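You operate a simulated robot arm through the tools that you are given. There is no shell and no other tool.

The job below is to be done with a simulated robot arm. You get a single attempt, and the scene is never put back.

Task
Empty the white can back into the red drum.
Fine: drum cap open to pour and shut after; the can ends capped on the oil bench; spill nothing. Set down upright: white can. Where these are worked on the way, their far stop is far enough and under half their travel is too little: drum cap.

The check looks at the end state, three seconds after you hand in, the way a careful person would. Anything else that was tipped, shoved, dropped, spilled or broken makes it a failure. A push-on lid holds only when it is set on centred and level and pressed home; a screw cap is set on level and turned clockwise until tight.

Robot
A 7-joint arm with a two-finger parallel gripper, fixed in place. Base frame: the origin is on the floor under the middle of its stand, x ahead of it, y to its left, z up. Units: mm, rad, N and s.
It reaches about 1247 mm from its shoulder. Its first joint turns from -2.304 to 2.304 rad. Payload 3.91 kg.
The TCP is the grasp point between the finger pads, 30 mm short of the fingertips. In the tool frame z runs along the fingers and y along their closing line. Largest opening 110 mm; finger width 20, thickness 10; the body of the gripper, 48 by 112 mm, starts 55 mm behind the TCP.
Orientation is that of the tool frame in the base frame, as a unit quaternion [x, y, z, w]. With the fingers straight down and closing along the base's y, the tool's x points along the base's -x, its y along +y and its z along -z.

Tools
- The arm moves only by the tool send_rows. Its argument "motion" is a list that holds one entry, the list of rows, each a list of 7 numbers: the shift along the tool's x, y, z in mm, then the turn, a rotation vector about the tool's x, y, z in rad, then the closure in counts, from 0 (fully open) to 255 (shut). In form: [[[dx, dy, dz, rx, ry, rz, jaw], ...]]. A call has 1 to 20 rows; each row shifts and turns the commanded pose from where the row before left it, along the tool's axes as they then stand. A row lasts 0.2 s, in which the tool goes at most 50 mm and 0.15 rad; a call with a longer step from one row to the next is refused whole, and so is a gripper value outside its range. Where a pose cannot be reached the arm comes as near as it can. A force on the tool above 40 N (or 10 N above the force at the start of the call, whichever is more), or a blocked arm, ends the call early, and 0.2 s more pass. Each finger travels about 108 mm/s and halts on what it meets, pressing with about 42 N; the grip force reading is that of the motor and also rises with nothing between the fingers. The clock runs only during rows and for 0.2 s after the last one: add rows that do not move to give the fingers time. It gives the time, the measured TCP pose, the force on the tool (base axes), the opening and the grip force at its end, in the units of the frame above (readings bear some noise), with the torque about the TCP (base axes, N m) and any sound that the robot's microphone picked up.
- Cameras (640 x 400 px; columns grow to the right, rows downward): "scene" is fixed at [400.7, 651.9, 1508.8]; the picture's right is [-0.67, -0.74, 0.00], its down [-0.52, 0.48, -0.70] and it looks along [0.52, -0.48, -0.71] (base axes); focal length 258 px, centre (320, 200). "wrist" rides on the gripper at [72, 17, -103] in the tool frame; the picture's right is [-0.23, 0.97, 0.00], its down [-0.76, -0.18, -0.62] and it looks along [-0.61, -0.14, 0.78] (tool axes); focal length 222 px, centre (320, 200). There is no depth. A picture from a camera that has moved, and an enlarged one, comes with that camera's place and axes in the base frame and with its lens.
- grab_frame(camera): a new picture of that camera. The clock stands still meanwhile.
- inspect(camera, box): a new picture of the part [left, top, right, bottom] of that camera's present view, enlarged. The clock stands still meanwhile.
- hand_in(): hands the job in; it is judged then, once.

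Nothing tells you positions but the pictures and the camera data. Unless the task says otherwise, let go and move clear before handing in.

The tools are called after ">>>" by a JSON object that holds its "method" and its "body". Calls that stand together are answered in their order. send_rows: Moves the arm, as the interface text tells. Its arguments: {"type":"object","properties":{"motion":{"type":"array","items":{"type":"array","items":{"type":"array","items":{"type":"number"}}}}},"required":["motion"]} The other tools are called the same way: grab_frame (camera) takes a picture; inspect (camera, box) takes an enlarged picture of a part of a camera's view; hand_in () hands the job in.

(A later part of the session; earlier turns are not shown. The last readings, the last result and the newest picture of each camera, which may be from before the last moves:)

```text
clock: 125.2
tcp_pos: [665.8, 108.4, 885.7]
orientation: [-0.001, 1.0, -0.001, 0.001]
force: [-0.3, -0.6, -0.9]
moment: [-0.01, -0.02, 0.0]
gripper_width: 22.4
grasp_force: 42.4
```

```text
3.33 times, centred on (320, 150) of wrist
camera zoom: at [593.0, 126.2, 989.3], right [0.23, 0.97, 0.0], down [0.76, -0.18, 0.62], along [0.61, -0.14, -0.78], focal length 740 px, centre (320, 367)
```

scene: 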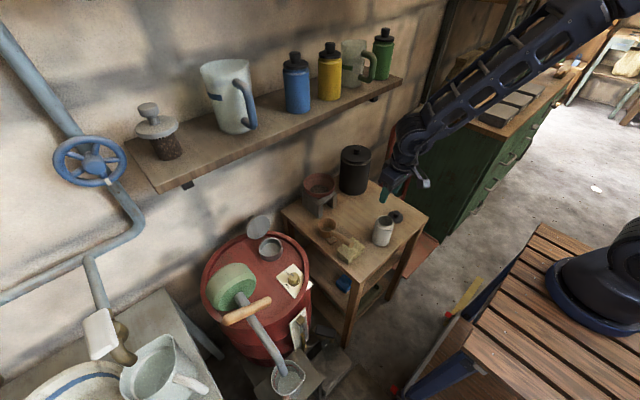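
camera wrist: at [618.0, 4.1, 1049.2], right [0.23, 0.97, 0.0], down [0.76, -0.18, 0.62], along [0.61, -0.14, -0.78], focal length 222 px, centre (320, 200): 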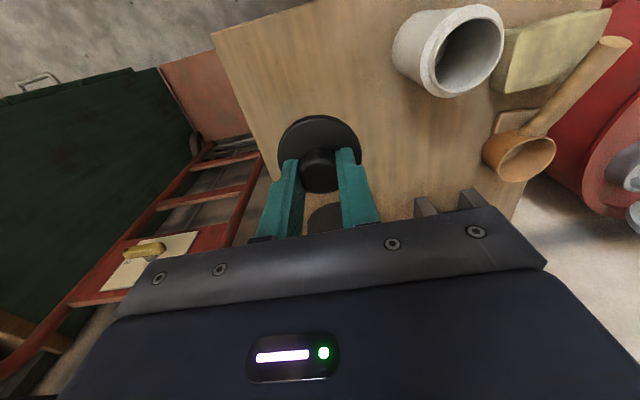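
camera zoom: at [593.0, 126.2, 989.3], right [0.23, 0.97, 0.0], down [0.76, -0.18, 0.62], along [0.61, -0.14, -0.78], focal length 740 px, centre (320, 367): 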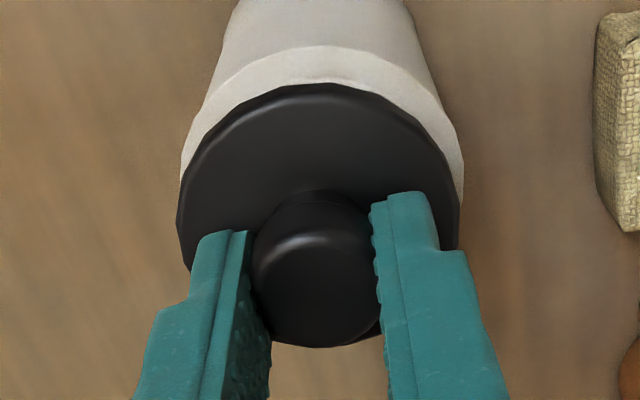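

>>> {"method": "send_rows", "body": {"motion": [[[0, 0.6, 1.5, 0, 0, 0, 255], [0, 0, 1.5, 0, 0, 0, 255], [0, 0, 0, 0, 0, 0, 255]]]}}

```text
clock: 126.0
tcp_pos: [666.3, 110.6, 881.6]
orientation: [0.0, 1.0, 0.0, 0.001]
force: [0.8, -0.8, 0.0]
moment: [-0.02, 0.0, 0.02]
gripper_width: 22.4
grasp_force: 42.4
```

>>> {"method": "send_rows", "body": {"motion": [[[0, 0, 1, 0, 0, 0, 255], [0, 0, 1, 0, 0, 0, 255], [0, 0, 0, 0, 0, 0, 255]]]}}

>>> {"method": "inspect", "body": {"camera": "scene", "box": [356, 205, 412, 250]}}

```text
clock: 126.8
tcp_pos: [666.4, 110.8, 880.7]
orientation: [-0.001, 1.0, -0.001, 0.001]
force: [-3.0, -1.5, 14.3]
moment: [-0.08, 0.27, -0.02]
gripper_width: 22.3
grasp_force: 42.1
```

```text
8.89 times, centred on (384, 228) of scene
camera zoom: at [400.7, 651.9, 1508.8], right [-0.67, -0.74, 0.0], down [-0.52, 0.48, -0.7], along [0.52, -0.48, -0.71], focal length 2292 px, centre (-249, -44)
```

zoom: 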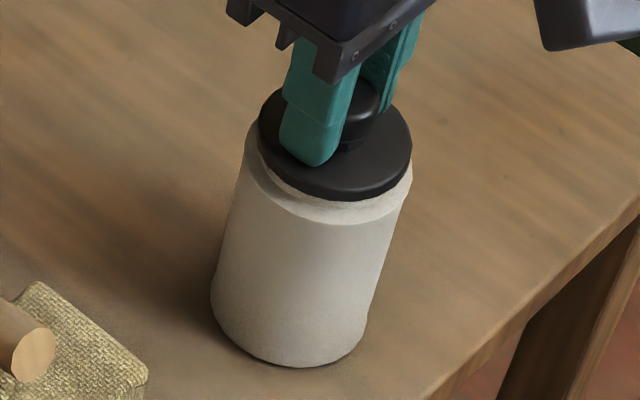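

>>> {"method": "send_rows", "body": {"motion": [[[0, 0, 1, 0, 0, 0, 255], [0, 0, 1, 0, 0, 0, 255], [0, 0, 0, 0, 0, 0, 255]]]}}

```text
clock: 127.4
tcp_pos: [667.0, 111.5, 881.2]
orientation: [-0.001, 1.0, 0.0, 0.002]
force: [-5.4, -3.6, 19.2]
moment: [-0.14, 0.44, 0.04]
gripper_width: 22.0
grasp_force: 42.3
stopped in row 2: the force on the tool passed its limit at 42 N (the readings are from after the stop); the commanded pose is now the measured one
```

>>> {"method": "send_rows", "body": {"motion": [[[0, 0, -1, 0, 0, 0, 255], [0, 0, 0, 0, 0, 0, 210], [0, 0, 0, 0, 0, 0, 195], [0, 0, 0, 0, 0, 0, 180], [0, 0, 0, 0, 0, 0, 150], [0, 0, -10, 0, 0, 0, 139], [0, 0, -15, 0, 0, 0, 139], [0, 0, -15, 0, 0, 0, 139], [0, 0, 0, 0, 0, 0, 139]]]}}

>>> {"method": "inspect", "body": {"camera": "scene", "box": [356, 205, 412, 250]}}

>>> {"method": "inspect", "body": {"camera": "wrist", "box": [240, 70, 400, 190]}}

```text
clock: 129.4
tcp_pos: [668.0, 111.4, 920.9]
orientation: [0.0, 1.0, -0.001, 0.001]
force: [0.4, 0.1, -0.3]
moment: [0.01, 0.01, 0.01]
gripper_width: 50.3
grasp_force: 0.1
```

```text
8.89 times, centred on (384, 228) of scene
camera zoom: at [400.7, 651.9, 1508.8], right [-0.67, -0.74, 0.0], down [-0.52, 0.48, -0.7], along [0.52, -0.48, -0.71], focal length 2292 px, centre (-249, -44)
```

zoom: 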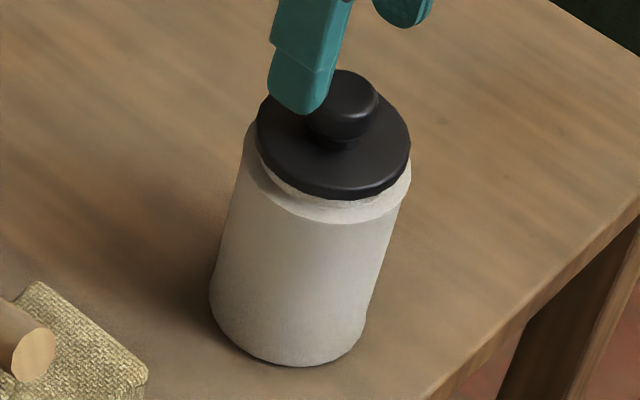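

```text
3.33 times, centred on (320, 130) of wrist
camera zoom: at [595.0, 128.8, 1025.2], right [0.23, 0.97, 0.0], down [0.76, -0.18, 0.62], along [0.61, -0.14, -0.78], focal length 740 px, centre (320, 433)
```

zoom: 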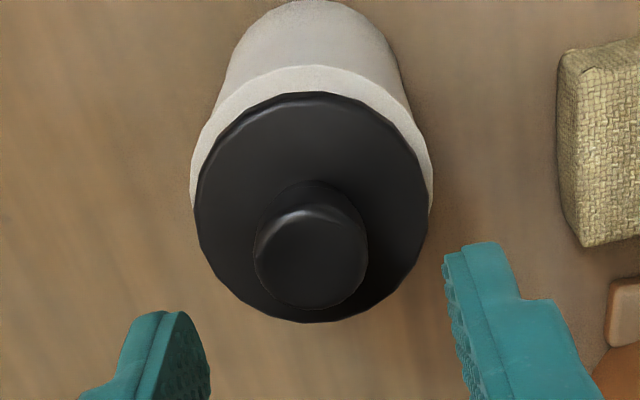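

The lid sits just as it did at the start. I'll press straight down on its knob with closed fingers to make sure it is home.

>>> {"method": "send_rows", "body": {"motion": [[[0.5, -1, 0, 0, 0, 0, 255], [0, 0, 0, 0, 0, 0, 255], [0, 0, 0, 0, 0, 0, 255], [0, 0, 8, 0, 0, 0, 255], [0, 0, 8, 0, 0, 0, 255], [0, 0, 3, 0, 0, 0, 255], [0, 0, 0, 0, 0, 0, 255]]]}}

>>> {"method": "send_rows", "body": {"motion": [[[0, 0, 1.5, 0, 0, 0, 255], [0, 0, 1.5, 0, 0, 0, 255], [0, 0, 1.5, 0, 0, 0, 255], [0, 0, 1.5, 0, 0, 0, 255], [0, 0, 1.5, 0, 0, 0, 255], [0, 0, 1.5, 0, 0, 0, 255], [0, 0, 1.5, 0, 0, 0, 255], [0, 0, 1.5, 0, 0, 0, 255]]]}}

>>> {"method": "inspect", "body": {"camera": "scene", "box": [356, 205, 412, 250]}}

```text
clock: 131.0
tcp_pos: [666.3, 110.2, 902.2]
orientation: [-0.001, 1.0, 0.001, 0.003]
force: [-0.8, -2.1, 34.6]
moment: [-0.09, 0.08, 0.01]
gripper_width: 0.0
grasp_force: 37.6
```

```text
clock: 131.4
tcp_pos: [667.1, 109.3, 902.5]
orientation: [-0.001, 1.0, 0.002, 0.003]
force: [-4.3, -2.0, 24.5]
moment: [-0.1, 0.27, -0.02]
gripper_width: 0.0
grasp_force: 37.8
stopped in row 1: the force on the tool passed its limit at 49 N (the readings are from after the stop); the commanded pose is now the measured one
```

```text
8.89 times, centred on (384, 228) of scene
camera zoom: at [400.7, 651.9, 1508.8], right [-0.67, -0.74, 0.0], down [-0.52, 0.48, -0.7], along [0.52, -0.48, -0.71], focal length 2292 px, centre (-249, -44)
```

zoom: 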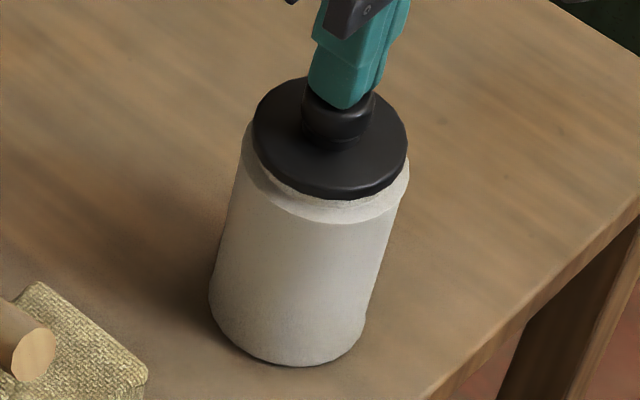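

>>> {"method": "send_rows", "body": {"motion": [[[0, 0, -5, 0, 0, 0, 255], [0, 0, -20, 0, 0, 0, 255], [0, 0, -40, 0, 0, 0, 255], [0, 0, -40, 0, 0, 0, 255], [0, 0, 0, 0, 0, 0, 255]]]}}

>>> {"method": "inspect", "body": {"camera": "scene", "box": [356, 205, 412, 250]}}

>>> {"method": "grab_frame", "body": {"camera": "wrist"}}

>>> {"method": "grab_frame", "body": {"camera": "scene"}}

```text
clock: 132.6
tcp_pos: [669.7, 109.4, 1005.4]
orientation: [-0.001, 1.0, 0.0, 0.002]
force: [1.3, 0.5, 0.3]
moment: [0.01, -0.04, 0.02]
gripper_width: 0.1
grasp_force: 37.8
```

```text
8.89 times, centred on (384, 228) of scene
camera zoom: at [400.7, 651.9, 1508.8], right [-0.67, -0.74, 0.0], down [-0.52, 0.48, -0.7], along [0.52, -0.48, -0.71], focal length 2292 px, centre (-249, -44)
```

zoom: 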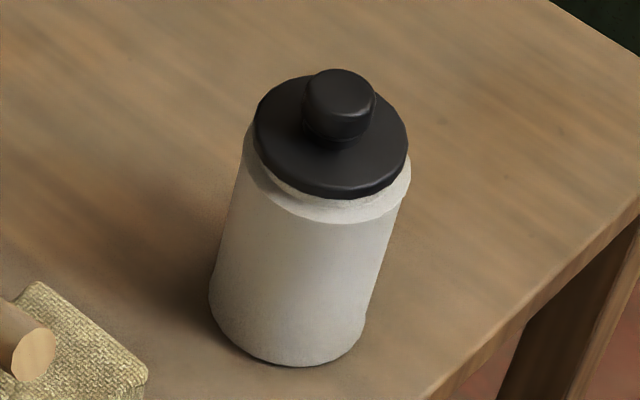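

```text
taken
camera wrist: at [596.0, 126.1, 1110.5], right [0.23, 0.97, 0.0], down [0.76, -0.18, 0.63], along [0.61, -0.14, -0.78], focal length 222 px, centre (320, 200)
```

wrist: 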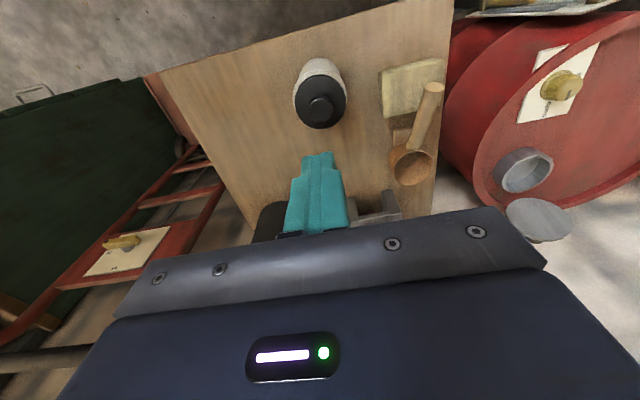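

```text
taken
```

scene: 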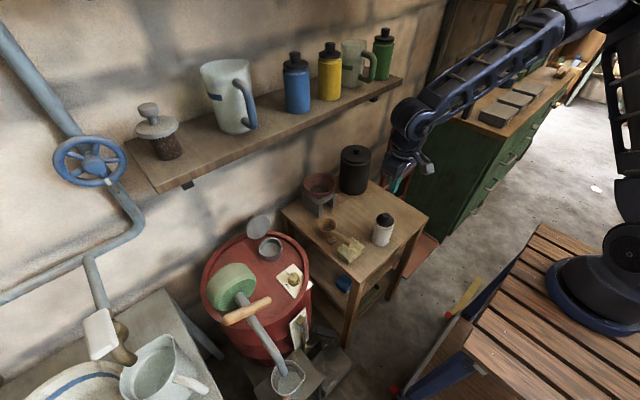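

>>> {"method": "inspect", "body": {"camera": "scene", "box": [372, 208, 404, 232]}}

>>> {"method": "inspect", "body": {"camera": "wrist", "box": [288, 50, 352, 140]}}

```text
16.00 times, centred on (388, 220) of scene
camera zoom: at [400.7, 651.9, 1508.8], right [-0.67, -0.74, 0.0], down [-0.52, 0.48, -0.7], along [0.52, -0.48, -0.71], focal length 4126 px, centre (-768, -120)
```

zoom: 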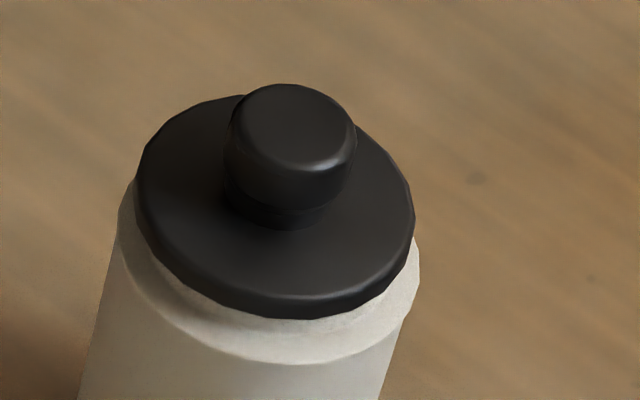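

```text
4.44 times, centred on (320, 95) of wrist
camera zoom: at [596.0, 126.1, 1110.5], right [0.23, 0.97, 0.0], down [0.76, -0.18, 0.63], along [0.61, -0.14, -0.78], focal length 987 px, centre (320, 667)
```

zoom: 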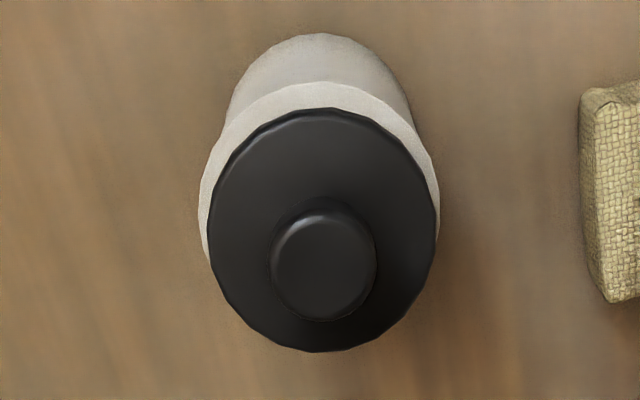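

The can is capped and upright. Now I'll look closely at the nudged ladle so I can put it back where it was.

>>> {"method": "send_rows", "body": {"motion": [[[0, 30, 5, 0, 0, 0, 139], [0, 30, 10, 0, 0, 0, 139], [0, 35, 10, 0, 0, 0, 139], [0, 35, 10, 0, 0, 0, 139], [0, 0, 0, 0, 0, 0, 139]]]}}

>>> {"method": "grab_frame", "body": {"camera": "wrist"}}

>>> {"method": "inspect", "body": {"camera": "wrist", "box": [230, 40, 390, 190]}}

>>> {"method": "inspect", "body": {"camera": "scene", "box": [305, 205, 385, 265]}}

```text
clock: 133.8
tcp_pos: [669.2, 241.3, 971.7]
orientation: [-0.001, 1.0, 0.001, 0.003]
force: [-0.6, -0.3, 0.0]
moment: [-0.05, 0.01, 0.02]
gripper_width: 50.0
grasp_force: 0.1
```

```text
taken
camera wrist: at [595.1, 257.7, 1075.3], right [0.23, 0.97, 0.0], down [0.76, -0.18, 0.63], along [0.61, -0.14, -0.78], focal length 222 px, centre (320, 200)
```

wrist: 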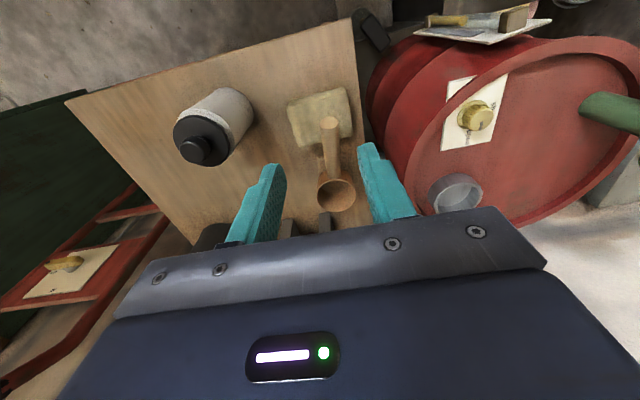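

```text
2.67 times, centred on (310, 115) of wrist
camera zoom: at [595.1, 257.7, 1075.3], right [0.23, 0.97, 0.0], down [0.76, -0.18, 0.63], along [0.61, -0.14, -0.78], focal length 592 px, centre (347, 427)
```

zoom: 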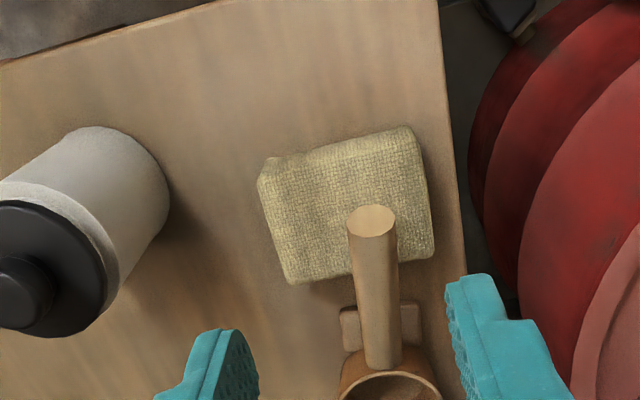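

```text
6.67 times, centred on (345, 235) of scene
camera zoom: at [400.7, 651.9, 1508.8], right [-0.67, -0.74, 0.0], down [-0.52, 0.48, -0.7], along [0.52, -0.48, -0.71], focal length 1719 px, centre (153, -33)
```

zoom: 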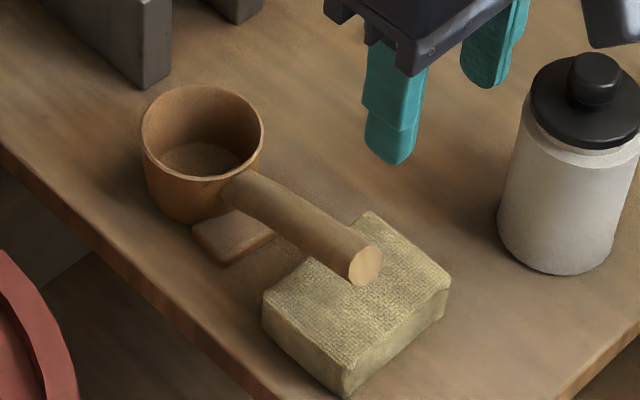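

>>> {"method": "send_rows", "body": {"motion": [[[-20, 1.4, 20, 0, 0, 0, 139], [-20, 1.4, 30, 0, 0, 0.061, 139], [0, 0, 30, 0, 0, 0.061, 139], [0, 0, 22, 0, 0, 0, 139], [0, 0, 0, 0, 0, 0, 139]]]}}

>>> {"method": "inspect", "body": {"camera": "wrist", "box": [230, 70, 410, 200]}}

>>> {"method": "inspect", "body": {"camera": "scene", "box": [305, 195, 385, 265]}}

```text
clock: 135.0
tcp_pos: [706.6, 241.9, 871.1]
orientation: [0.06, 0.998, 0.001, 0.002]
force: [0.6, -0.4, 0.0]
moment: [0.01, 0.03, 0.03]
gripper_width: 49.9
grasp_force: 0.1
```

```text
3.08 times, centred on (320, 135) of wrist
camera zoom: at [636.8, 268.3, 975.2], right [0.34, 0.94, 0.0], down [0.73, -0.27, 0.63], along [0.59, -0.21, -0.78], focal length 684 px, centre (320, 400)
```

zoom: 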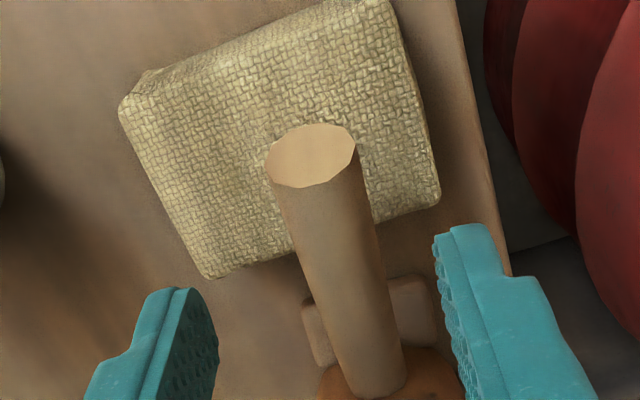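

```text
5.71 times, centred on (345, 230) of scene
camera zoom: at [400.7, 651.9, 1508.8], right [-0.67, -0.74, 0.0], down [-0.52, 0.48, -0.7], along [0.52, -0.48, -0.71], focal length 1474 px, centre (177, 29)
```

zoom: 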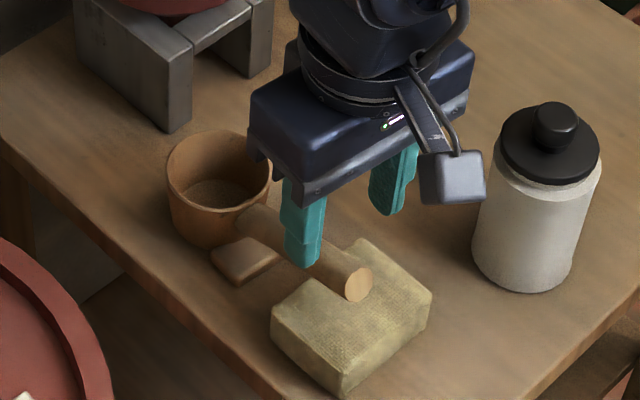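

>>> {"method": "send_rows", "body": {"motion": [[[0, 0, 20, 0, 0, 0, 139], [0, 0, 20, 0, 0, 0, 139], [0, 0, 14, 0, 0, 0, 139], [0, 0, 6, 0, 0, 0, 139], [0, 0, 0, 0, 0, 0, 139]]]}}

>>> {"method": "inspect", "body": {"camera": "wrist", "box": [230, 90, 410, 220]}}

>>> {"method": "inspect", "body": {"camera": "scene", "box": [305, 195, 385, 265]}}

```text
clock: 136.2
tcp_pos: [707.7, 243.9, 809.9]
orientation: [0.06, 0.998, 0.002, 0.003]
force: [-0.4, -0.1, 0.1]
moment: [0.01, 0.0, 0.0]
gripper_width: 50.2
grasp_force: 0.2
```

```text
3.08 times, centred on (320, 155) of wrist
camera zoom: at [636.7, 268.9, 914.2], right [0.34, 0.94, 0.0], down [0.73, -0.27, 0.63], along [0.59, -0.21, -0.78], focal length 684 px, centre (320, 338)
```

zoom: 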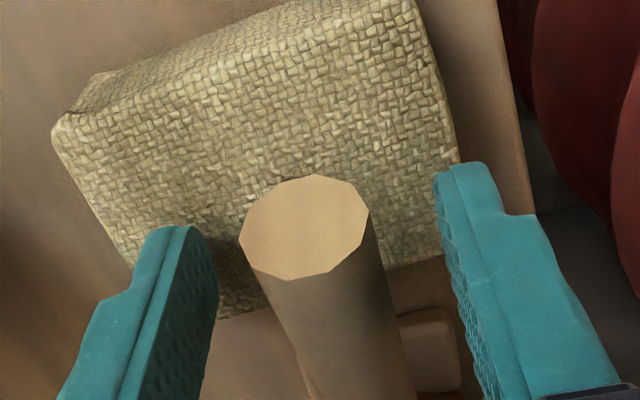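

```text
5.71 times, centred on (345, 230) of scene
camera zoom: at [400.7, 651.9, 1508.8], right [-0.67, -0.74, 0.0], down [-0.52, 0.48, -0.7], along [0.52, -0.48, -0.71], focal length 1474 px, centre (177, 29)
```

zoom: 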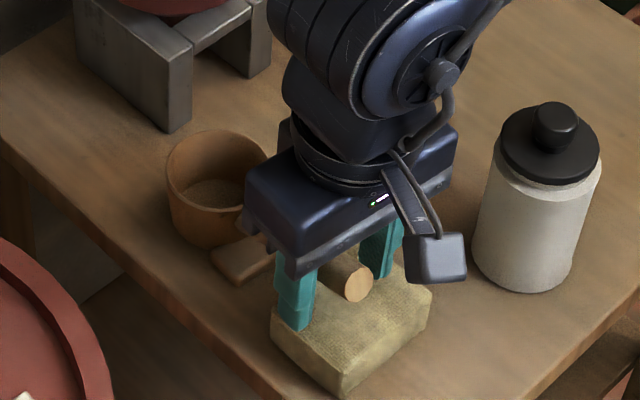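

>>> {"method": "send_rows", "body": {"motion": [[[0, 0, 0, 0, 0, 0, 165], [0, 0, 0, 0, 0, 0, 180], [0, 0, 0, 0, 0, 0, 188], [0, 0, 0, 0, 0, 0, 194], [0, 0, 0, 0, 0, 0, 199], [0, 0, 0, 0, 0, 0, 203], [0, 0, 0, 0, 0, 0, 207], [0, 0, 0, 0, 0, 0, 212], [0, 0, 0, 0, 0, 0, 220], [0, 0, 0, 0, 0, 0, 230]]]}}

>>> {"method": "inspect", "body": {"camera": "wrist", "box": [230, 90, 410, 220]}}

>>> {"method": "inspect", "body": {"camera": "scene", "box": [340, 190, 440, 270]}}

```text
clock: 138.4
tcp_pos: [707.3, 243.7, 810.7]
orientation: [0.06, 0.998, 0.0, 0.002]
force: [-0.7, 0.2, 0.4]
moment: [0.03, 0.0, 0.04]
gripper_width: 20.8
grasp_force: 41.9
```

```text
3.08 times, centred on (320, 155) of wrist
camera zoom: at [636.6, 268.9, 914.3], right [0.34, 0.94, 0.0], down [0.73, -0.27, 0.63], along [0.59, -0.21, -0.78], focal length 684 px, centre (320, 338)
```

zoom: 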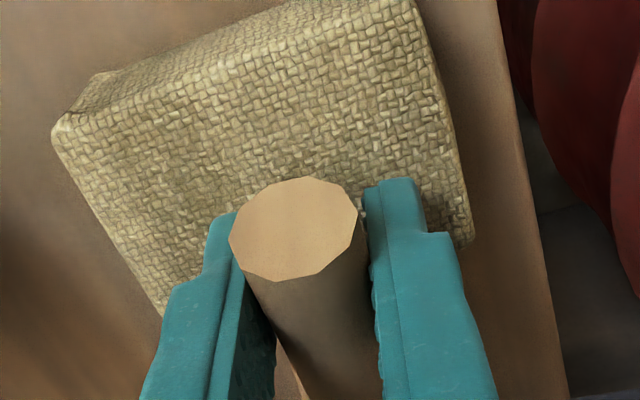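

```text
5.00 times, centred on (390, 230) of scene
camera zoom: at [400.7, 651.9, 1508.8], right [-0.67, -0.74, 0.0], down [-0.52, 0.48, -0.7], along [0.52, -0.48, -0.71], focal length 1289 px, centre (-30, 50)
```

zoom: 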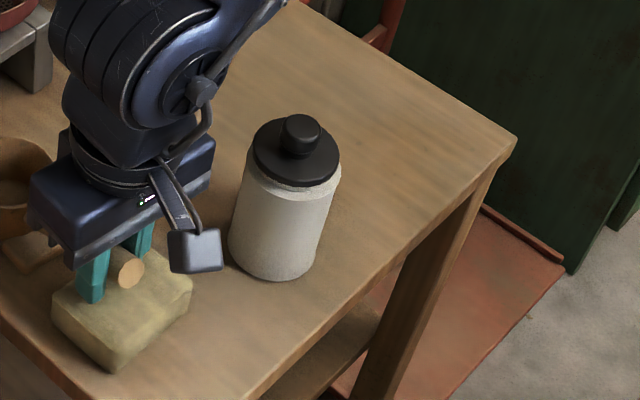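

I have the ladle's handle. I'll slide it back to where it was (about −18, −10 mm with an 8° turn).

>>> {"method": "send_rows", "body": {"motion": [[[2.13, -1.57, 0, 0, 0, -0.017, 230], [2.15, -1.53, 0, 0, 0, -0.017, 230], [2.18, -1.49, 0, 0, 0, -0.017, 230], [2.2, -1.46, 0, 0, 0, -0.017, 230], [2.23, -1.42, 0, 0, 0, -0.017, 230], [2.25, -1.38, 0, 0, 0, -0.017, 230], [2.28, -1.34, 0, 0, 0, -0.017, 230], [2.3, -1.3, 0, 0, 0, -0.017, 230], [0, 0, 0, 0, 0, 0, 230], [0, 0, 0, 0, 0, 0, 230]]]}}

>>> {"method": "inspect", "body": {"camera": "scene", "box": [340, 190, 440, 270]}}

>>> {"method": "inspect", "body": {"camera": "scene", "box": [305, 195, 385, 265]}}

```text
clock: 140.6
tcp_pos: [689.0, 232.9, 810.5]
orientation: [-0.008, 1.0, 0.0, 0.003]
force: [-0.3, -0.1, 1.6]
moment: [0.03, -0.04, 0.03]
gripper_width: 20.9
grasp_force: 41.6
```

```text
5.00 times, centred on (390, 230) of scene
camera zoom: at [400.7, 651.9, 1508.8], right [-0.67, -0.74, 0.0], down [-0.52, 0.48, -0.7], along [0.52, -0.48, -0.71], focal length 1289 px, centre (-30, 50)
```

zoom: 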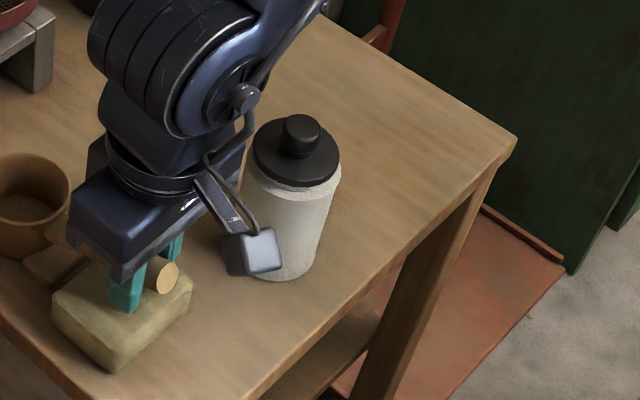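

```text
5.71 times, centred on (345, 230) of scene
camera zoom: at [400.7, 651.9, 1508.8], right [-0.67, -0.74, 0.0], down [-0.52, 0.48, -0.7], along [0.52, -0.48, -0.71], focal length 1474 px, centre (177, 29)
```

zoom: 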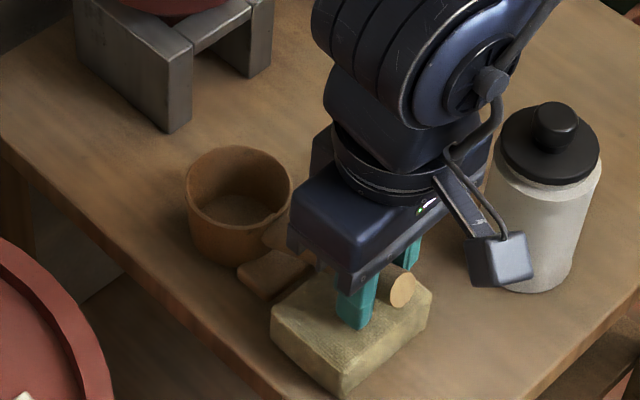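

>>> {"method": "inspect", "body": {"camera": "scene", "box": [356, 205, 412, 250]}}

>>> {"method": "inspect", "body": {"camera": "scene", "box": [270, 140, 440, 290]}}

```text
8.89 times, centred on (384, 228) of scene
camera zoom: at [400.7, 651.9, 1508.8], right [-0.67, -0.74, 0.0], down [-0.52, 0.48, -0.7], along [0.52, -0.48, -0.71], focal length 2292 px, centre (-249, -44)
```

zoom: 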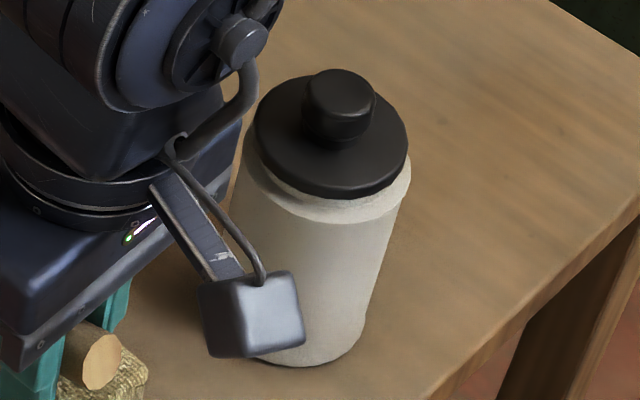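

```text
2.67 times, centred on (355, 215) of scene
camera zoom: at [400.7, 651.9, 1508.8], right [-0.67, -0.74, 0.0], down [-0.52, 0.48, -0.7], along [0.52, -0.48, -0.71], focal length 688 px, centre (227, 160)
```

zoom: 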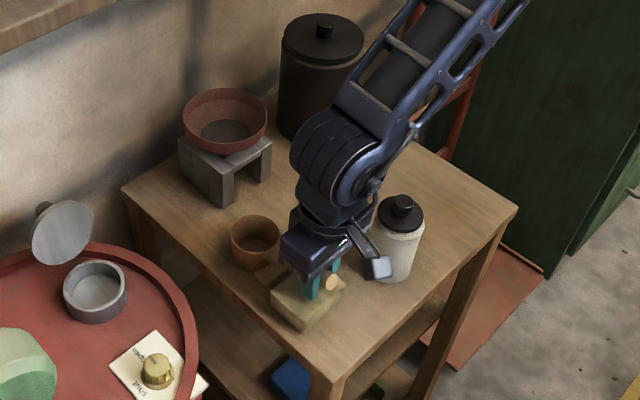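

>>> {"method": "send_rows", "body": {"motion": [[[0, 1, 0, 0, 0, 0.011, 230], [0, 1, 0, 0, 0, 0.011, 230], [0, 1, 0, 0, 0, 0.011, 230], [0, 0, 0, 0, 0, 0, 230], [0, 0, 0, 0, 0, 0, 230]]]}}

>>> {"method": "inspect", "body": {"camera": "scene", "box": [356, 205, 412, 250]}}

>>> {"method": "inspect", "body": {"camera": "scene", "box": [340, 190, 440, 270]}}

```text
clock: 141.8
tcp_pos: [689.6, 235.0, 809.8]
orientation: [0.008, 1.0, 0.001, 0.002]
force: [0.4, -0.7, -0.4]
moment: [0.02, 0.01, -0.05]
gripper_width: 20.9
grasp_force: 41.6
```

```text
8.89 times, centred on (384, 228) of scene
camera zoom: at [400.7, 651.9, 1508.8], right [-0.67, -0.74, 0.0], down [-0.52, 0.48, -0.7], along [0.52, -0.48, -0.71], focal length 2292 px, centre (-249, -44)
```

zoom: 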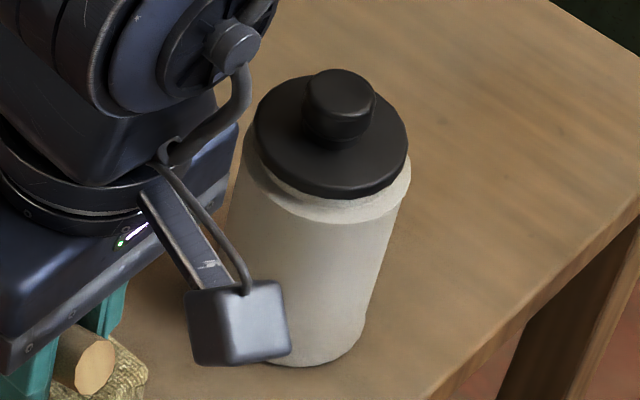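

```text
5.00 times, centred on (390, 230) of scene
camera zoom: at [400.7, 651.9, 1508.8], right [-0.67, -0.74, 0.0], down [-0.52, 0.48, -0.7], along [0.52, -0.48, -0.71], focal length 1289 px, centre (-30, 50)
```

zoom: 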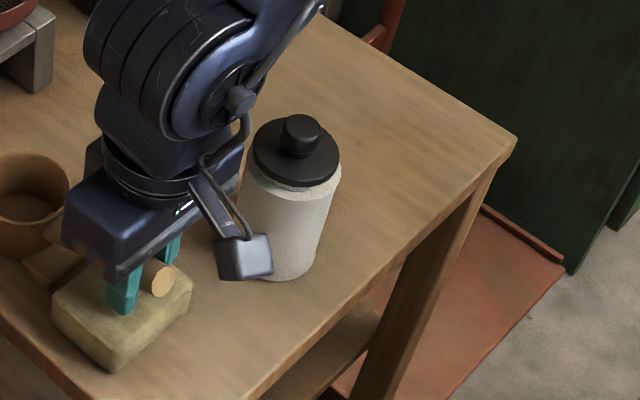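

The ladle matches its original place. I'll release it gently and rise.

>>> {"method": "send_rows", "body": {"motion": [[[0, 0, 0, 0, 0, 0, 207], [0, 0, 0, 0, 0, 0, 202], [0, 0, 0, 0, 0, 0, 196], [0, 0, 0, 0, 0, 0, 185], [0, 0, 0, 0, 0, 0, 165], [0, 0, 0, 0, 0, 0, 139], [0, 0, -10, 0, 0, 0, 139], [0, 0, -25, 0, 0, 0, 139], [0, 0, -40, 0, 0, 0, 139], [0, 0, -40, 0, 0, 0, 139], [0, 0, -40, 0, 0, 0, 139], [0, 0, 0, 0, 0, -0.016, 139]]]}}

>>> {"method": "inspect", "body": {"camera": "scene", "box": [270, 140, 440, 290]}}

>>> {"method": "inspect", "body": {"camera": "scene", "box": [356, 205, 412, 250]}}

>>> {"method": "grab_frame", "body": {"camera": "wrist"}}

```text
clock: 144.4
tcp_pos: [688.2, 236.5, 966.0]
orientation: [0.001, 1.0, 0.001, 0.003]
force: [0.3, 0.3, 0.1]
moment: [-0.01, 0.0, -0.03]
gripper_width: 50.0
grasp_force: 0.0
```

```text
2.67 times, centred on (355, 215) of scene
camera zoom: at [400.7, 651.9, 1508.8], right [-0.67, -0.74, 0.0], down [-0.52, 0.48, -0.7], along [0.52, -0.48, -0.71], focal length 688 px, centre (227, 160)
```

zoom: 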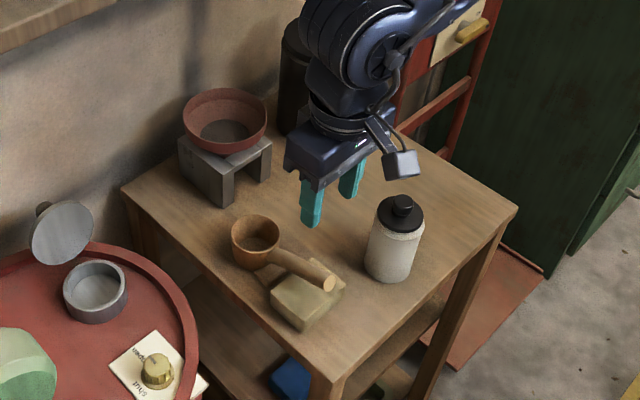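

```text
8.89 times, centred on (384, 228) of scene
camera zoom: at [400.7, 651.9, 1508.8], right [-0.67, -0.74, 0.0], down [-0.52, 0.48, -0.7], along [0.52, -0.48, -0.71], focal length 2292 px, centre (-249, -44)
```

zoom: 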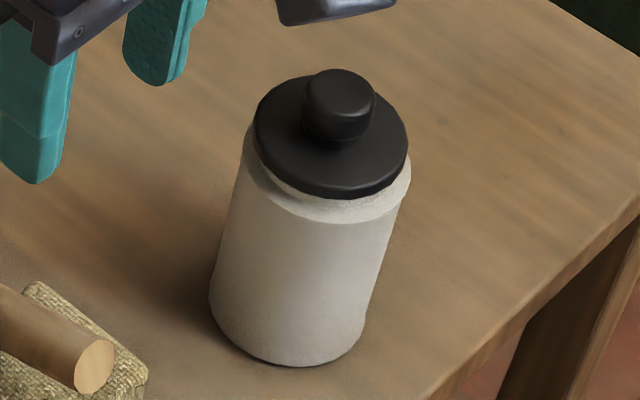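

```text
taken
camera wrist: at [615.2, 252.9, 1070.6], right [0.23, 0.97, 0.0], down [0.76, -0.18, 0.63], along [0.61, -0.14, -0.78], focal length 222 px, centre (320, 200)
```

wrist: 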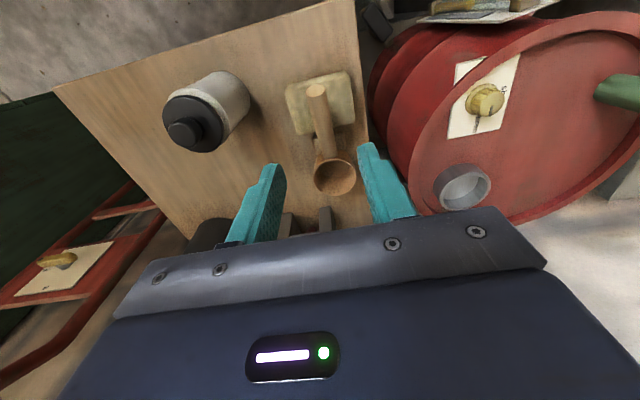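

The ladle is back in place and the can is capped. Next I'll close the drum lid: I'll approach with the fingers tilted 45° and rolled 90°, so they straddle the lid's edge and ease it down.

>>> {"method": "send_rows", "body": {"motion": [[[-22, 43, 0, 0, 0, 0, 139], [-22, 43, 0, 0, 0, 0, 139], [-22, 43, 0, 0, 0, 0, 139], [-22, 43, 0, 0, 0, 0, 139], [-24, 47, 0, 0, 0, 0, 139], [0, 0, 0, 0, -0.1309, 0, 139], [0, 0, 0, 0, -0.1309, 0, 139], [0, 0, 0, 0, -0.1309, 0, 139], [0, 0, 0, 0, -0.1309, 0, 139], [0, 0, 0, 0, -0.1309, 0, 139], [0, 0, 0, 0, -0.1309, 0, 139], [0, 0, 0, 0, 0, 0, 139]]]}}

>>> {"method": "send_rows", "body": {"motion": [[[0, 0, 0, 0, 0, -0.1309, 139], [0, 0, 0, 0, 0, -0.1309, 139], [0, 0, 0, 0, 0, -0.1309, 139], [0, 0, 0, 0, 0, -0.1309, 139], [0, 0, 0, 0, 0, -0.1309, 139], [0, 0, 0, 0, 0, -0.1309, 139], [0, 0, 0, 0, 0, -0.1309, 139], [0, 0, 0, 0, 0, -0.1309, 139], [0, 0, 0, 0, 0, -0.1309, 139], [0, 0, 0, 0, 0, -0.1309, 139], [0, 0, 0, 0, 0, -0.1309, 139], [0, 0, 0, 0, 0, -0.1309, 139], [0, 0, 0, 0, 0, 0, 139]]]}}

>>> {"method": "grab_frame", "body": {"camera": "wrist"}}

>>> {"method": "grab_frame", "body": {"camera": "scene"}}

```text
refused: row 5 steps farther than a row can; nothing moved
```

```text
clock: 147.2
tcp_pos: [689.0, 234.8, 965.3]
orientation: [-0.658, 0.753, -0.001, 0.002]
force: [0.2, -0.6, -0.8]
moment: [0.0, -0.02, 0.02]
gripper_width: 50.2
grasp_force: 0.0
out of reach, approached as far as the arm can: row 12
```

```text
taken
camera wrist: at [660.9, 165.9, 1069.0], right [-0.94, 0.35, 0.0], down [0.27, 0.73, 0.63], along [0.22, 0.58, -0.78], focal length 222 px, centre (320, 200)
```

wrist: 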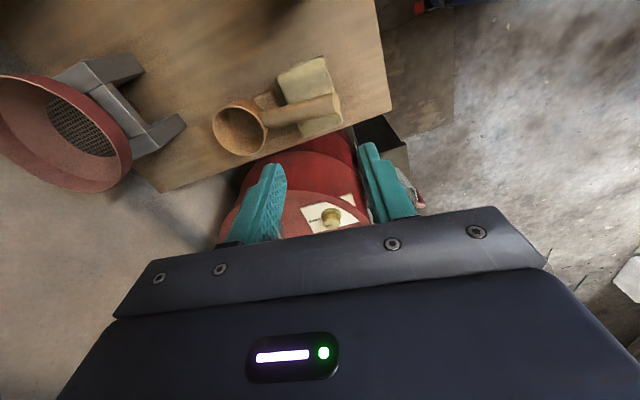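

```text
taken
```

scene: 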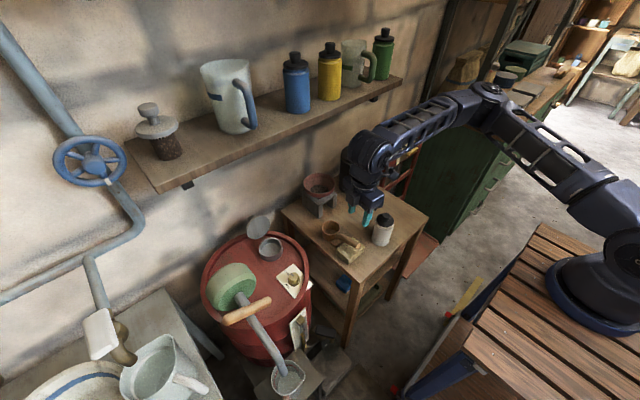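

>>> {"method": "send_rows", "body": {"motion": [[[0, 0, 0, 0, 0, 0.1436, 139], [0, 0, 0, 0, 0, 0.1436, 139], [0, 0, 0, 0, 0, 0.1436, 139], [0, 0, 0, 0, 0, 0.1436, 139], [0, 0, 0, 0, 0, 0.1436, 139], [0, 0, 0, 0, 0, 0.1436, 139], [0, 0, 0, 0, 0, 0.1436, 139], [0, 0, 0, 0, 0, 0.1436, 139], [0, 0, 0, 0, 0, 0.1436, 139], [0, 0, 0, 0, 0, 0.1436, 139], [0, 0, 0, 0, 0, 0, 139]]]}}

```text
clock: 149.6
tcp_pos: [688.7, 238.3, 965.3]
orientation: [0.0, 1.0, 0.001, 0.002]
force: [-0.3, 0.3, -0.4]
moment: [-0.04, -0.04, -0.03]
gripper_width: 50.1
grasp_force: 0.0
```

>>> {"method": "send_rows", "body": {"motion": [[[-22, 43, 0, 0, 0, 0, 139], [-22, 43, 0, 0, 0, 0, 139], [-22, 43, 0, 0, 0, 0, 139], [-22, 43, 0, 0, 0, 0, 139], [-22, 44, 0, 0, 0, 0, 139], [0, 0, 0, 0, -0.1309, 0, 139], [0, 0, 0, 0, -0.1309, 0, 139], [0, 0, 0, 0, -0.1309, 0, 139], [0, 0, 0, 0, -0.1309, 0, 139], [0, 0, 0, 0, -0.1309, 0, 139], [0, 0, 0, 0, -0.1309, 0, 139], [0, 0, 0, 0, 0, 0, 139]]]}}

>>> {"method": "grab_frame", "body": {"camera": "wrist"}}

>>> {"method": "grab_frame", "body": {"camera": "scene"}}

```text
clock: 152.2
tcp_pos: [799.8, 450.8, 966.0]
orientation: [0.0, 0.922, 0.001, 0.386]
force: [0.2, 0.0, 0.2]
moment: [0.0, 0.01, 0.01]
gripper_width: 50.3
grasp_force: 0.0
```

```text
taken
camera wrist: at [673.5, 468.2, 988.3], right [0.16, 0.97, 0.16], down [0.09, -0.18, 0.98], along [0.98, -0.14, -0.12], focal length 222 px, centre (320, 200)
```

wrist: 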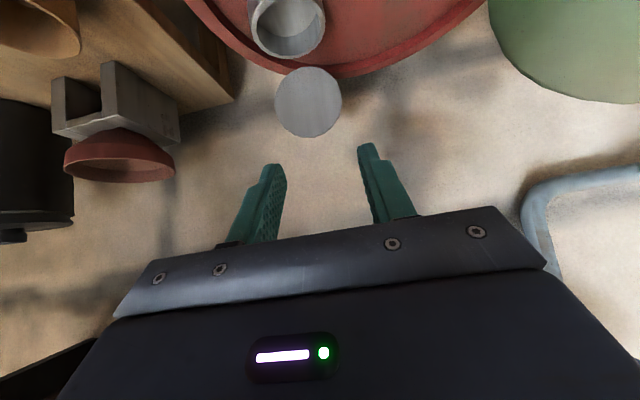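

```text
taken
```

scene: 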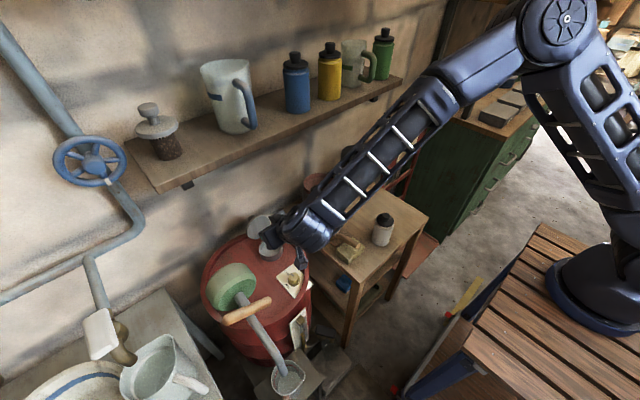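

>>> {"method": "send_rows", "body": {"motion": [[[0, 0, 0, 0, 0, -0.1309, 139], [0, 0, 0, 0, 0, -0.1309, 139], [0, 0, 0, 0, 0, -0.1309, 139], [0, 0, 0, 0, 0, -0.1309, 139], [0, 0, 0, 0, 0, -0.1309, 139], [0, 0, 0, 0, 0, -0.1309, 139], [0, 0, 0, 0, 0, -0.1309, 139], [0, 0, 0, 0, 0, -0.1309, 139], [0, 0, 0, 0, 0, -0.1309, 139], [0, 0, 0, 0, 0, -0.1309, 139], [0, 0, 0, 0, 0, -0.1309, 139], [0, 0, 0, 0, 0, -0.1309, 139], [0, 0, 0, 0, 0, 0, 139]]]}}

>>> {"method": "grab_frame", "body": {"camera": "wrist"}}

>>> {"method": "inspect", "body": {"camera": "scene", "box": [210, 180, 338, 270]}}

```text
clock: 155.0
tcp_pos: [798.4, 451.5, 964.7]
orientation: [0.654, -0.651, 0.272, -0.273]
force: [-0.1, -0.2, 0.5]
moment: [0.0, -0.01, -0.01]
gripper_width: 49.9
grasp_force: 0.1
```

```text
taken
camera wrist: at [712.5, 378.2, 1027.0], right [-0.69, 0.23, -0.69], down [-0.32, 0.76, 0.56], along [0.65, 0.61, -0.45], focal length 222 px, centre (320, 200)
```

wrist: 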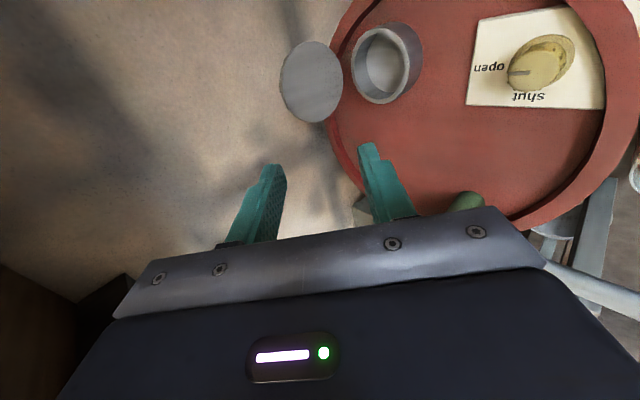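

```text
4.44 times, centred on (274, 225) of scene
camera zoom: at [400.7, 651.9, 1508.8], right [-0.67, -0.74, 0.0], down [-0.52, 0.48, -0.7], along [0.52, -0.48, -0.71], focal length 1146 px, centre (524, 89)
```

zoom: 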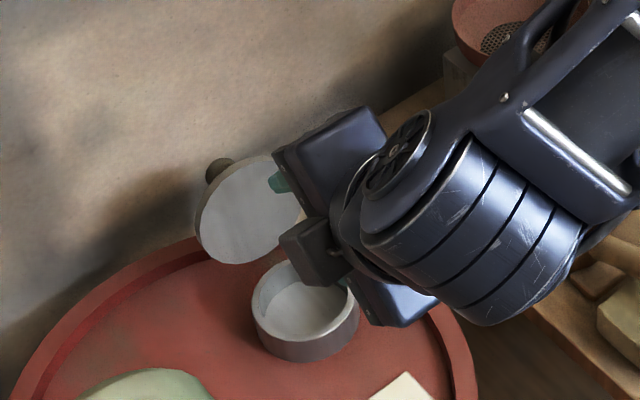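

>>> {"method": "send_rows", "body": {"motion": [[[-1.4, -6.1, 28, 0, 0, 0, 139], [-1.4, -6.1, 28, 0, 0, 0, 139], [-1.4, -6.1, 28, 0, 0, 0, 139], [-1.3, -6.1, 28, 0, 0, 0, 139], [0, 0, 0, 0, 0, 0, 139]]]}}

>>> {"method": "grab_frame", "body": {"camera": "wrist"}}

>>> {"method": "inspect", "body": {"camera": "scene", "box": [210, 180, 338, 270]}}

```text
clock: 156.2
tcp_pos: [894.9, 456.4, 903.4]
orientation: [0.653, -0.652, 0.271, -0.273]
force: [-0.5, 0.0, -0.2]
moment: [-0.03, 0.03, -0.03]
gripper_width: 50.2
grasp_force: 0.2
```

```text
taken
camera wrist: at [808.5, 383.5, 965.1], right [-0.69, 0.23, -0.69], down [-0.32, 0.76, 0.57], along [0.65, 0.61, -0.45], focal length 222 px, centre (320, 200)
```

wrist: 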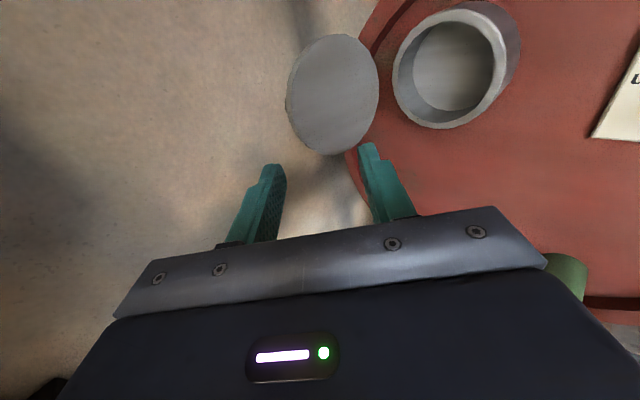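

```text
4.44 times, centred on (274, 225) of scene
camera zoom: at [400.7, 651.9, 1508.8], right [-0.67, -0.74, 0.0], down [-0.52, 0.48, -0.7], along [0.52, -0.48, -0.71], focal length 1146 px, centre (524, 89)
```

zoom: 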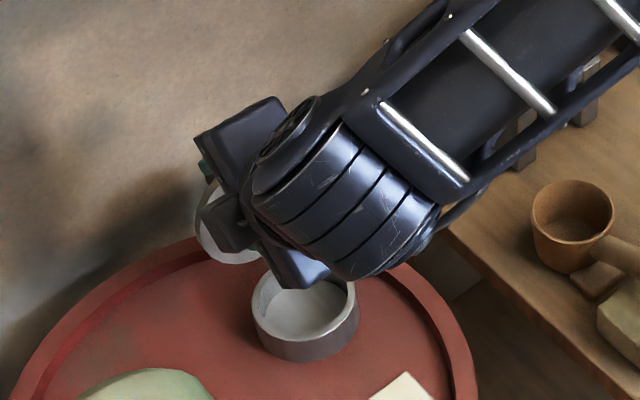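

>>> {"method": "send_rows", "body": {"motion": [[[0, 0, 0, 0, 0, 0, 93], [0, 0, 10, 0, 0, 0, 93], [0, 0, 15, 0, 0, 0, 93], [0, 0, 15, 0, 0, 0, 93], [0, 0, 12, 0, 0, 0, 93], [0, 0, 6, 0, 0, 0, 93], [0, 0, 0, 0, 0, 0, 93]]]}}

>>> {"method": "grab_frame", "body": {"camera": "wrist"}}

>>> {"method": "inspect", "body": {"camera": "scene", "box": [210, 180, 338, 270]}}

```text
clock: 157.8
tcp_pos: [935.5, 457.0, 862.7]
orientation: [-0.652, 0.653, -0.271, 0.273]
force: [-0.3, 0.7, 0.7]
moment: [-0.01, 0.0, -0.01]
gripper_width: 69.9
grasp_force: 0.1
```

```text
taken
camera wrist: at [850.5, 384.8, 924.6], right [-0.69, 0.23, -0.69], down [-0.32, 0.76, 0.57], along [0.65, 0.61, -0.45], focal length 222 px, centre (320, 200)
```

wrist: 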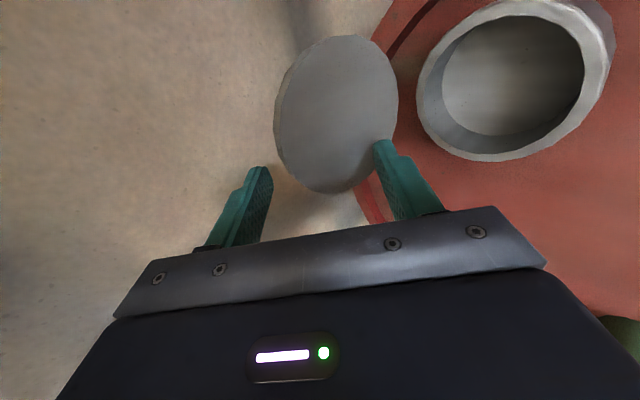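

```text
4.44 times, centred on (274, 225) of scene
camera zoom: at [400.7, 651.9, 1508.8], right [-0.67, -0.74, 0.0], down [-0.52, 0.48, -0.7], along [0.52, -0.48, -0.71], focal length 1146 px, centre (524, 89)
```

zoom: 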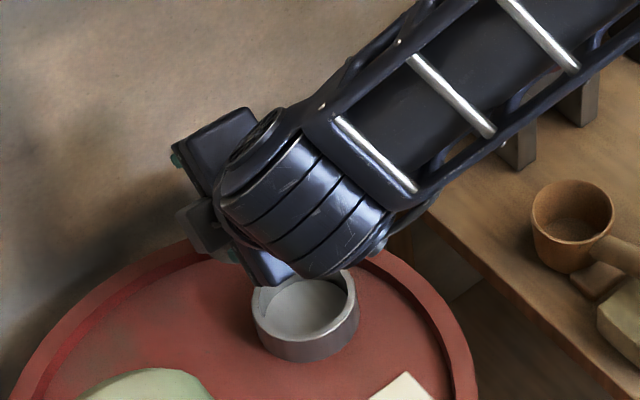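

>>> {"method": "send_rows", "body": {"motion": [[[0, 4.25, 4.25, 0, 0, 0, 93], [0, 4.25, 4.25, 0, 0, 0, 93], [0, 0, 0, 0, 0, 0, 93]]]}}

>>> {"method": "grab_frame", "body": {"camera": "wrist"}}

```text
clock: 158.6
tcp_pos: [932.6, 457.9, 850.6]
orientation: [0.653, -0.652, 0.271, -0.273]
force: [-1.0, 1.3, 0.7]
moment: [0.01, 0.06, -0.01]
gripper_width: 69.6
grasp_force: 0.1
```

```text
taken
camera wrist: at [848.0, 384.9, 912.5], right [-0.69, 0.23, -0.69], down [-0.32, 0.76, 0.57], along [0.65, 0.61, -0.45], focal length 222 px, centre (320, 200)
```

wrist: 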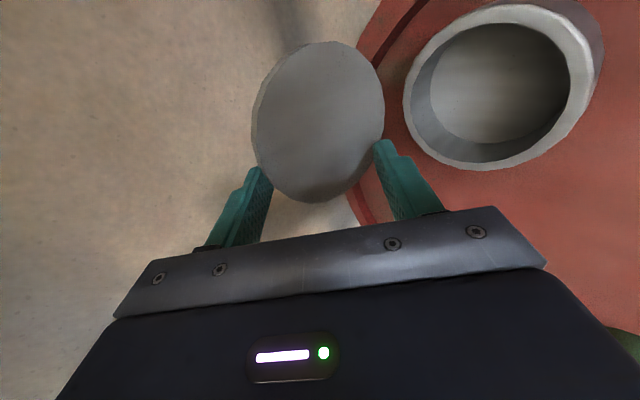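

>>> {"method": "send_rows", "body": {"motion": [[[0, 2.83, -2.83, 0, 0, 0, 93], [0, 2.83, -2.83, 0, 0, 0, 93], [0, 2.83, -2.83, 0, 0, 0, 93], [0, 2.83, -2.83, 0, 0, 0, 93], [0, 0, 0, 0, 0, 0, 93]]]}}

>>> {"method": "grab_frame", "body": {"camera": "wrist"}}

```text
clock: 159.8
tcp_pos: [920.3, 456.7, 851.3]
orientation: [0.654, -0.651, 0.273, -0.272]
force: [0.0, -0.3, 0.8]
moment: [-0.02, -0.02, 0.03]
gripper_width: 70.1
grasp_force: 0.8
```

```text
taken
camera wrist: at [834.9, 384.6, 913.0], right [-0.69, 0.23, -0.69], down [-0.32, 0.76, 0.57], along [0.65, 0.61, -0.45], focal length 222 px, centre (320, 200)
```

wrist: 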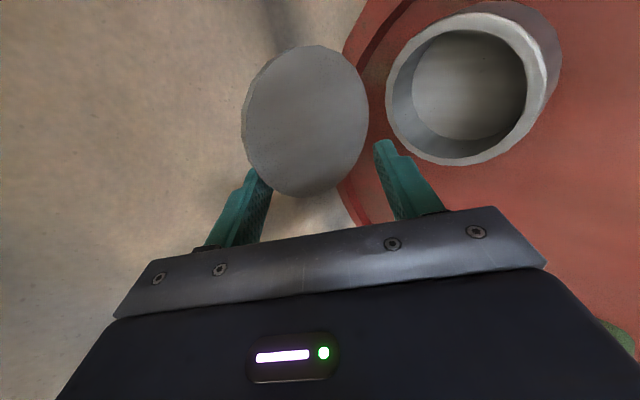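

>>> {"method": "send_rows", "body": {"motion": [[[0, 2.83, -2.83, 0, 0, 0, 93], [0, 2.83, -2.83, 0, 0, 0, 93], [0, 2.83, -2.83, 0, 0, 0, 93], [0, 2.83, -2.83, 0, 0, 0, 93], [0, 0, 0, 0, 0, 0, 93]]]}}

>>> {"method": "grab_frame", "body": {"camera": "wrist"}}

>>> {"method": "inspect", "body": {"camera": "scene", "box": [210, 180, 338, 270]}}

```text
clock: 161.0
tcp_pos: [903.9, 456.9, 851.8]
orientation: [0.653, -0.652, 0.272, -0.273]
force: [-0.2, -0.8, -0.3]
moment: [-0.01, -0.02, -0.01]
gripper_width: 69.7
grasp_force: 0.0
```

```text
taken
camera wrist: at [818.2, 384.6, 913.3], right [-0.69, 0.23, -0.69], down [-0.32, 0.76, 0.57], along [0.65, 0.61, -0.45], focal length 222 px, centre (320, 200)
```

wrist: 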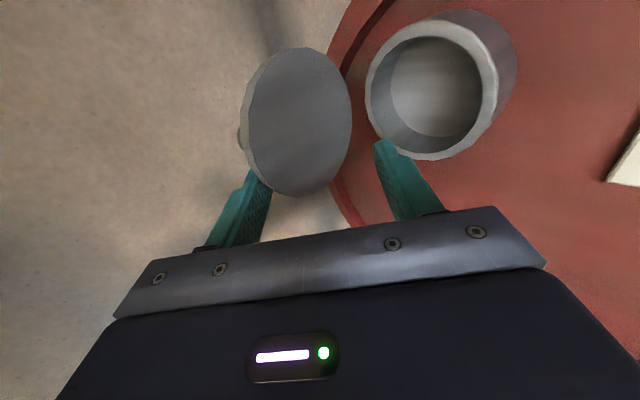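

```text
4.44 times, centred on (274, 225) of scene
camera zoom: at [400.7, 651.9, 1508.8], right [-0.67, -0.74, 0.0], down [-0.52, 0.48, -0.7], along [0.52, -0.48, -0.71], focal length 1146 px, centre (524, 89)
```

zoom: 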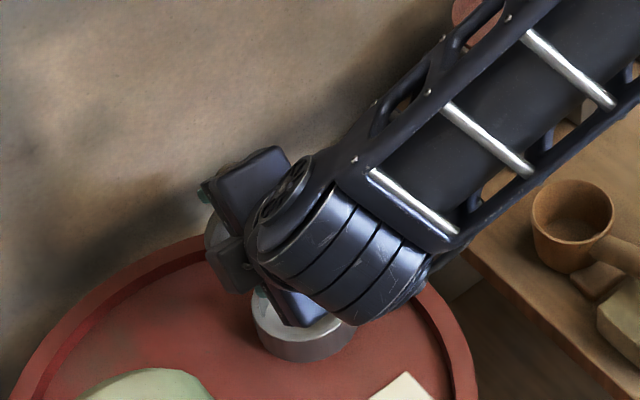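

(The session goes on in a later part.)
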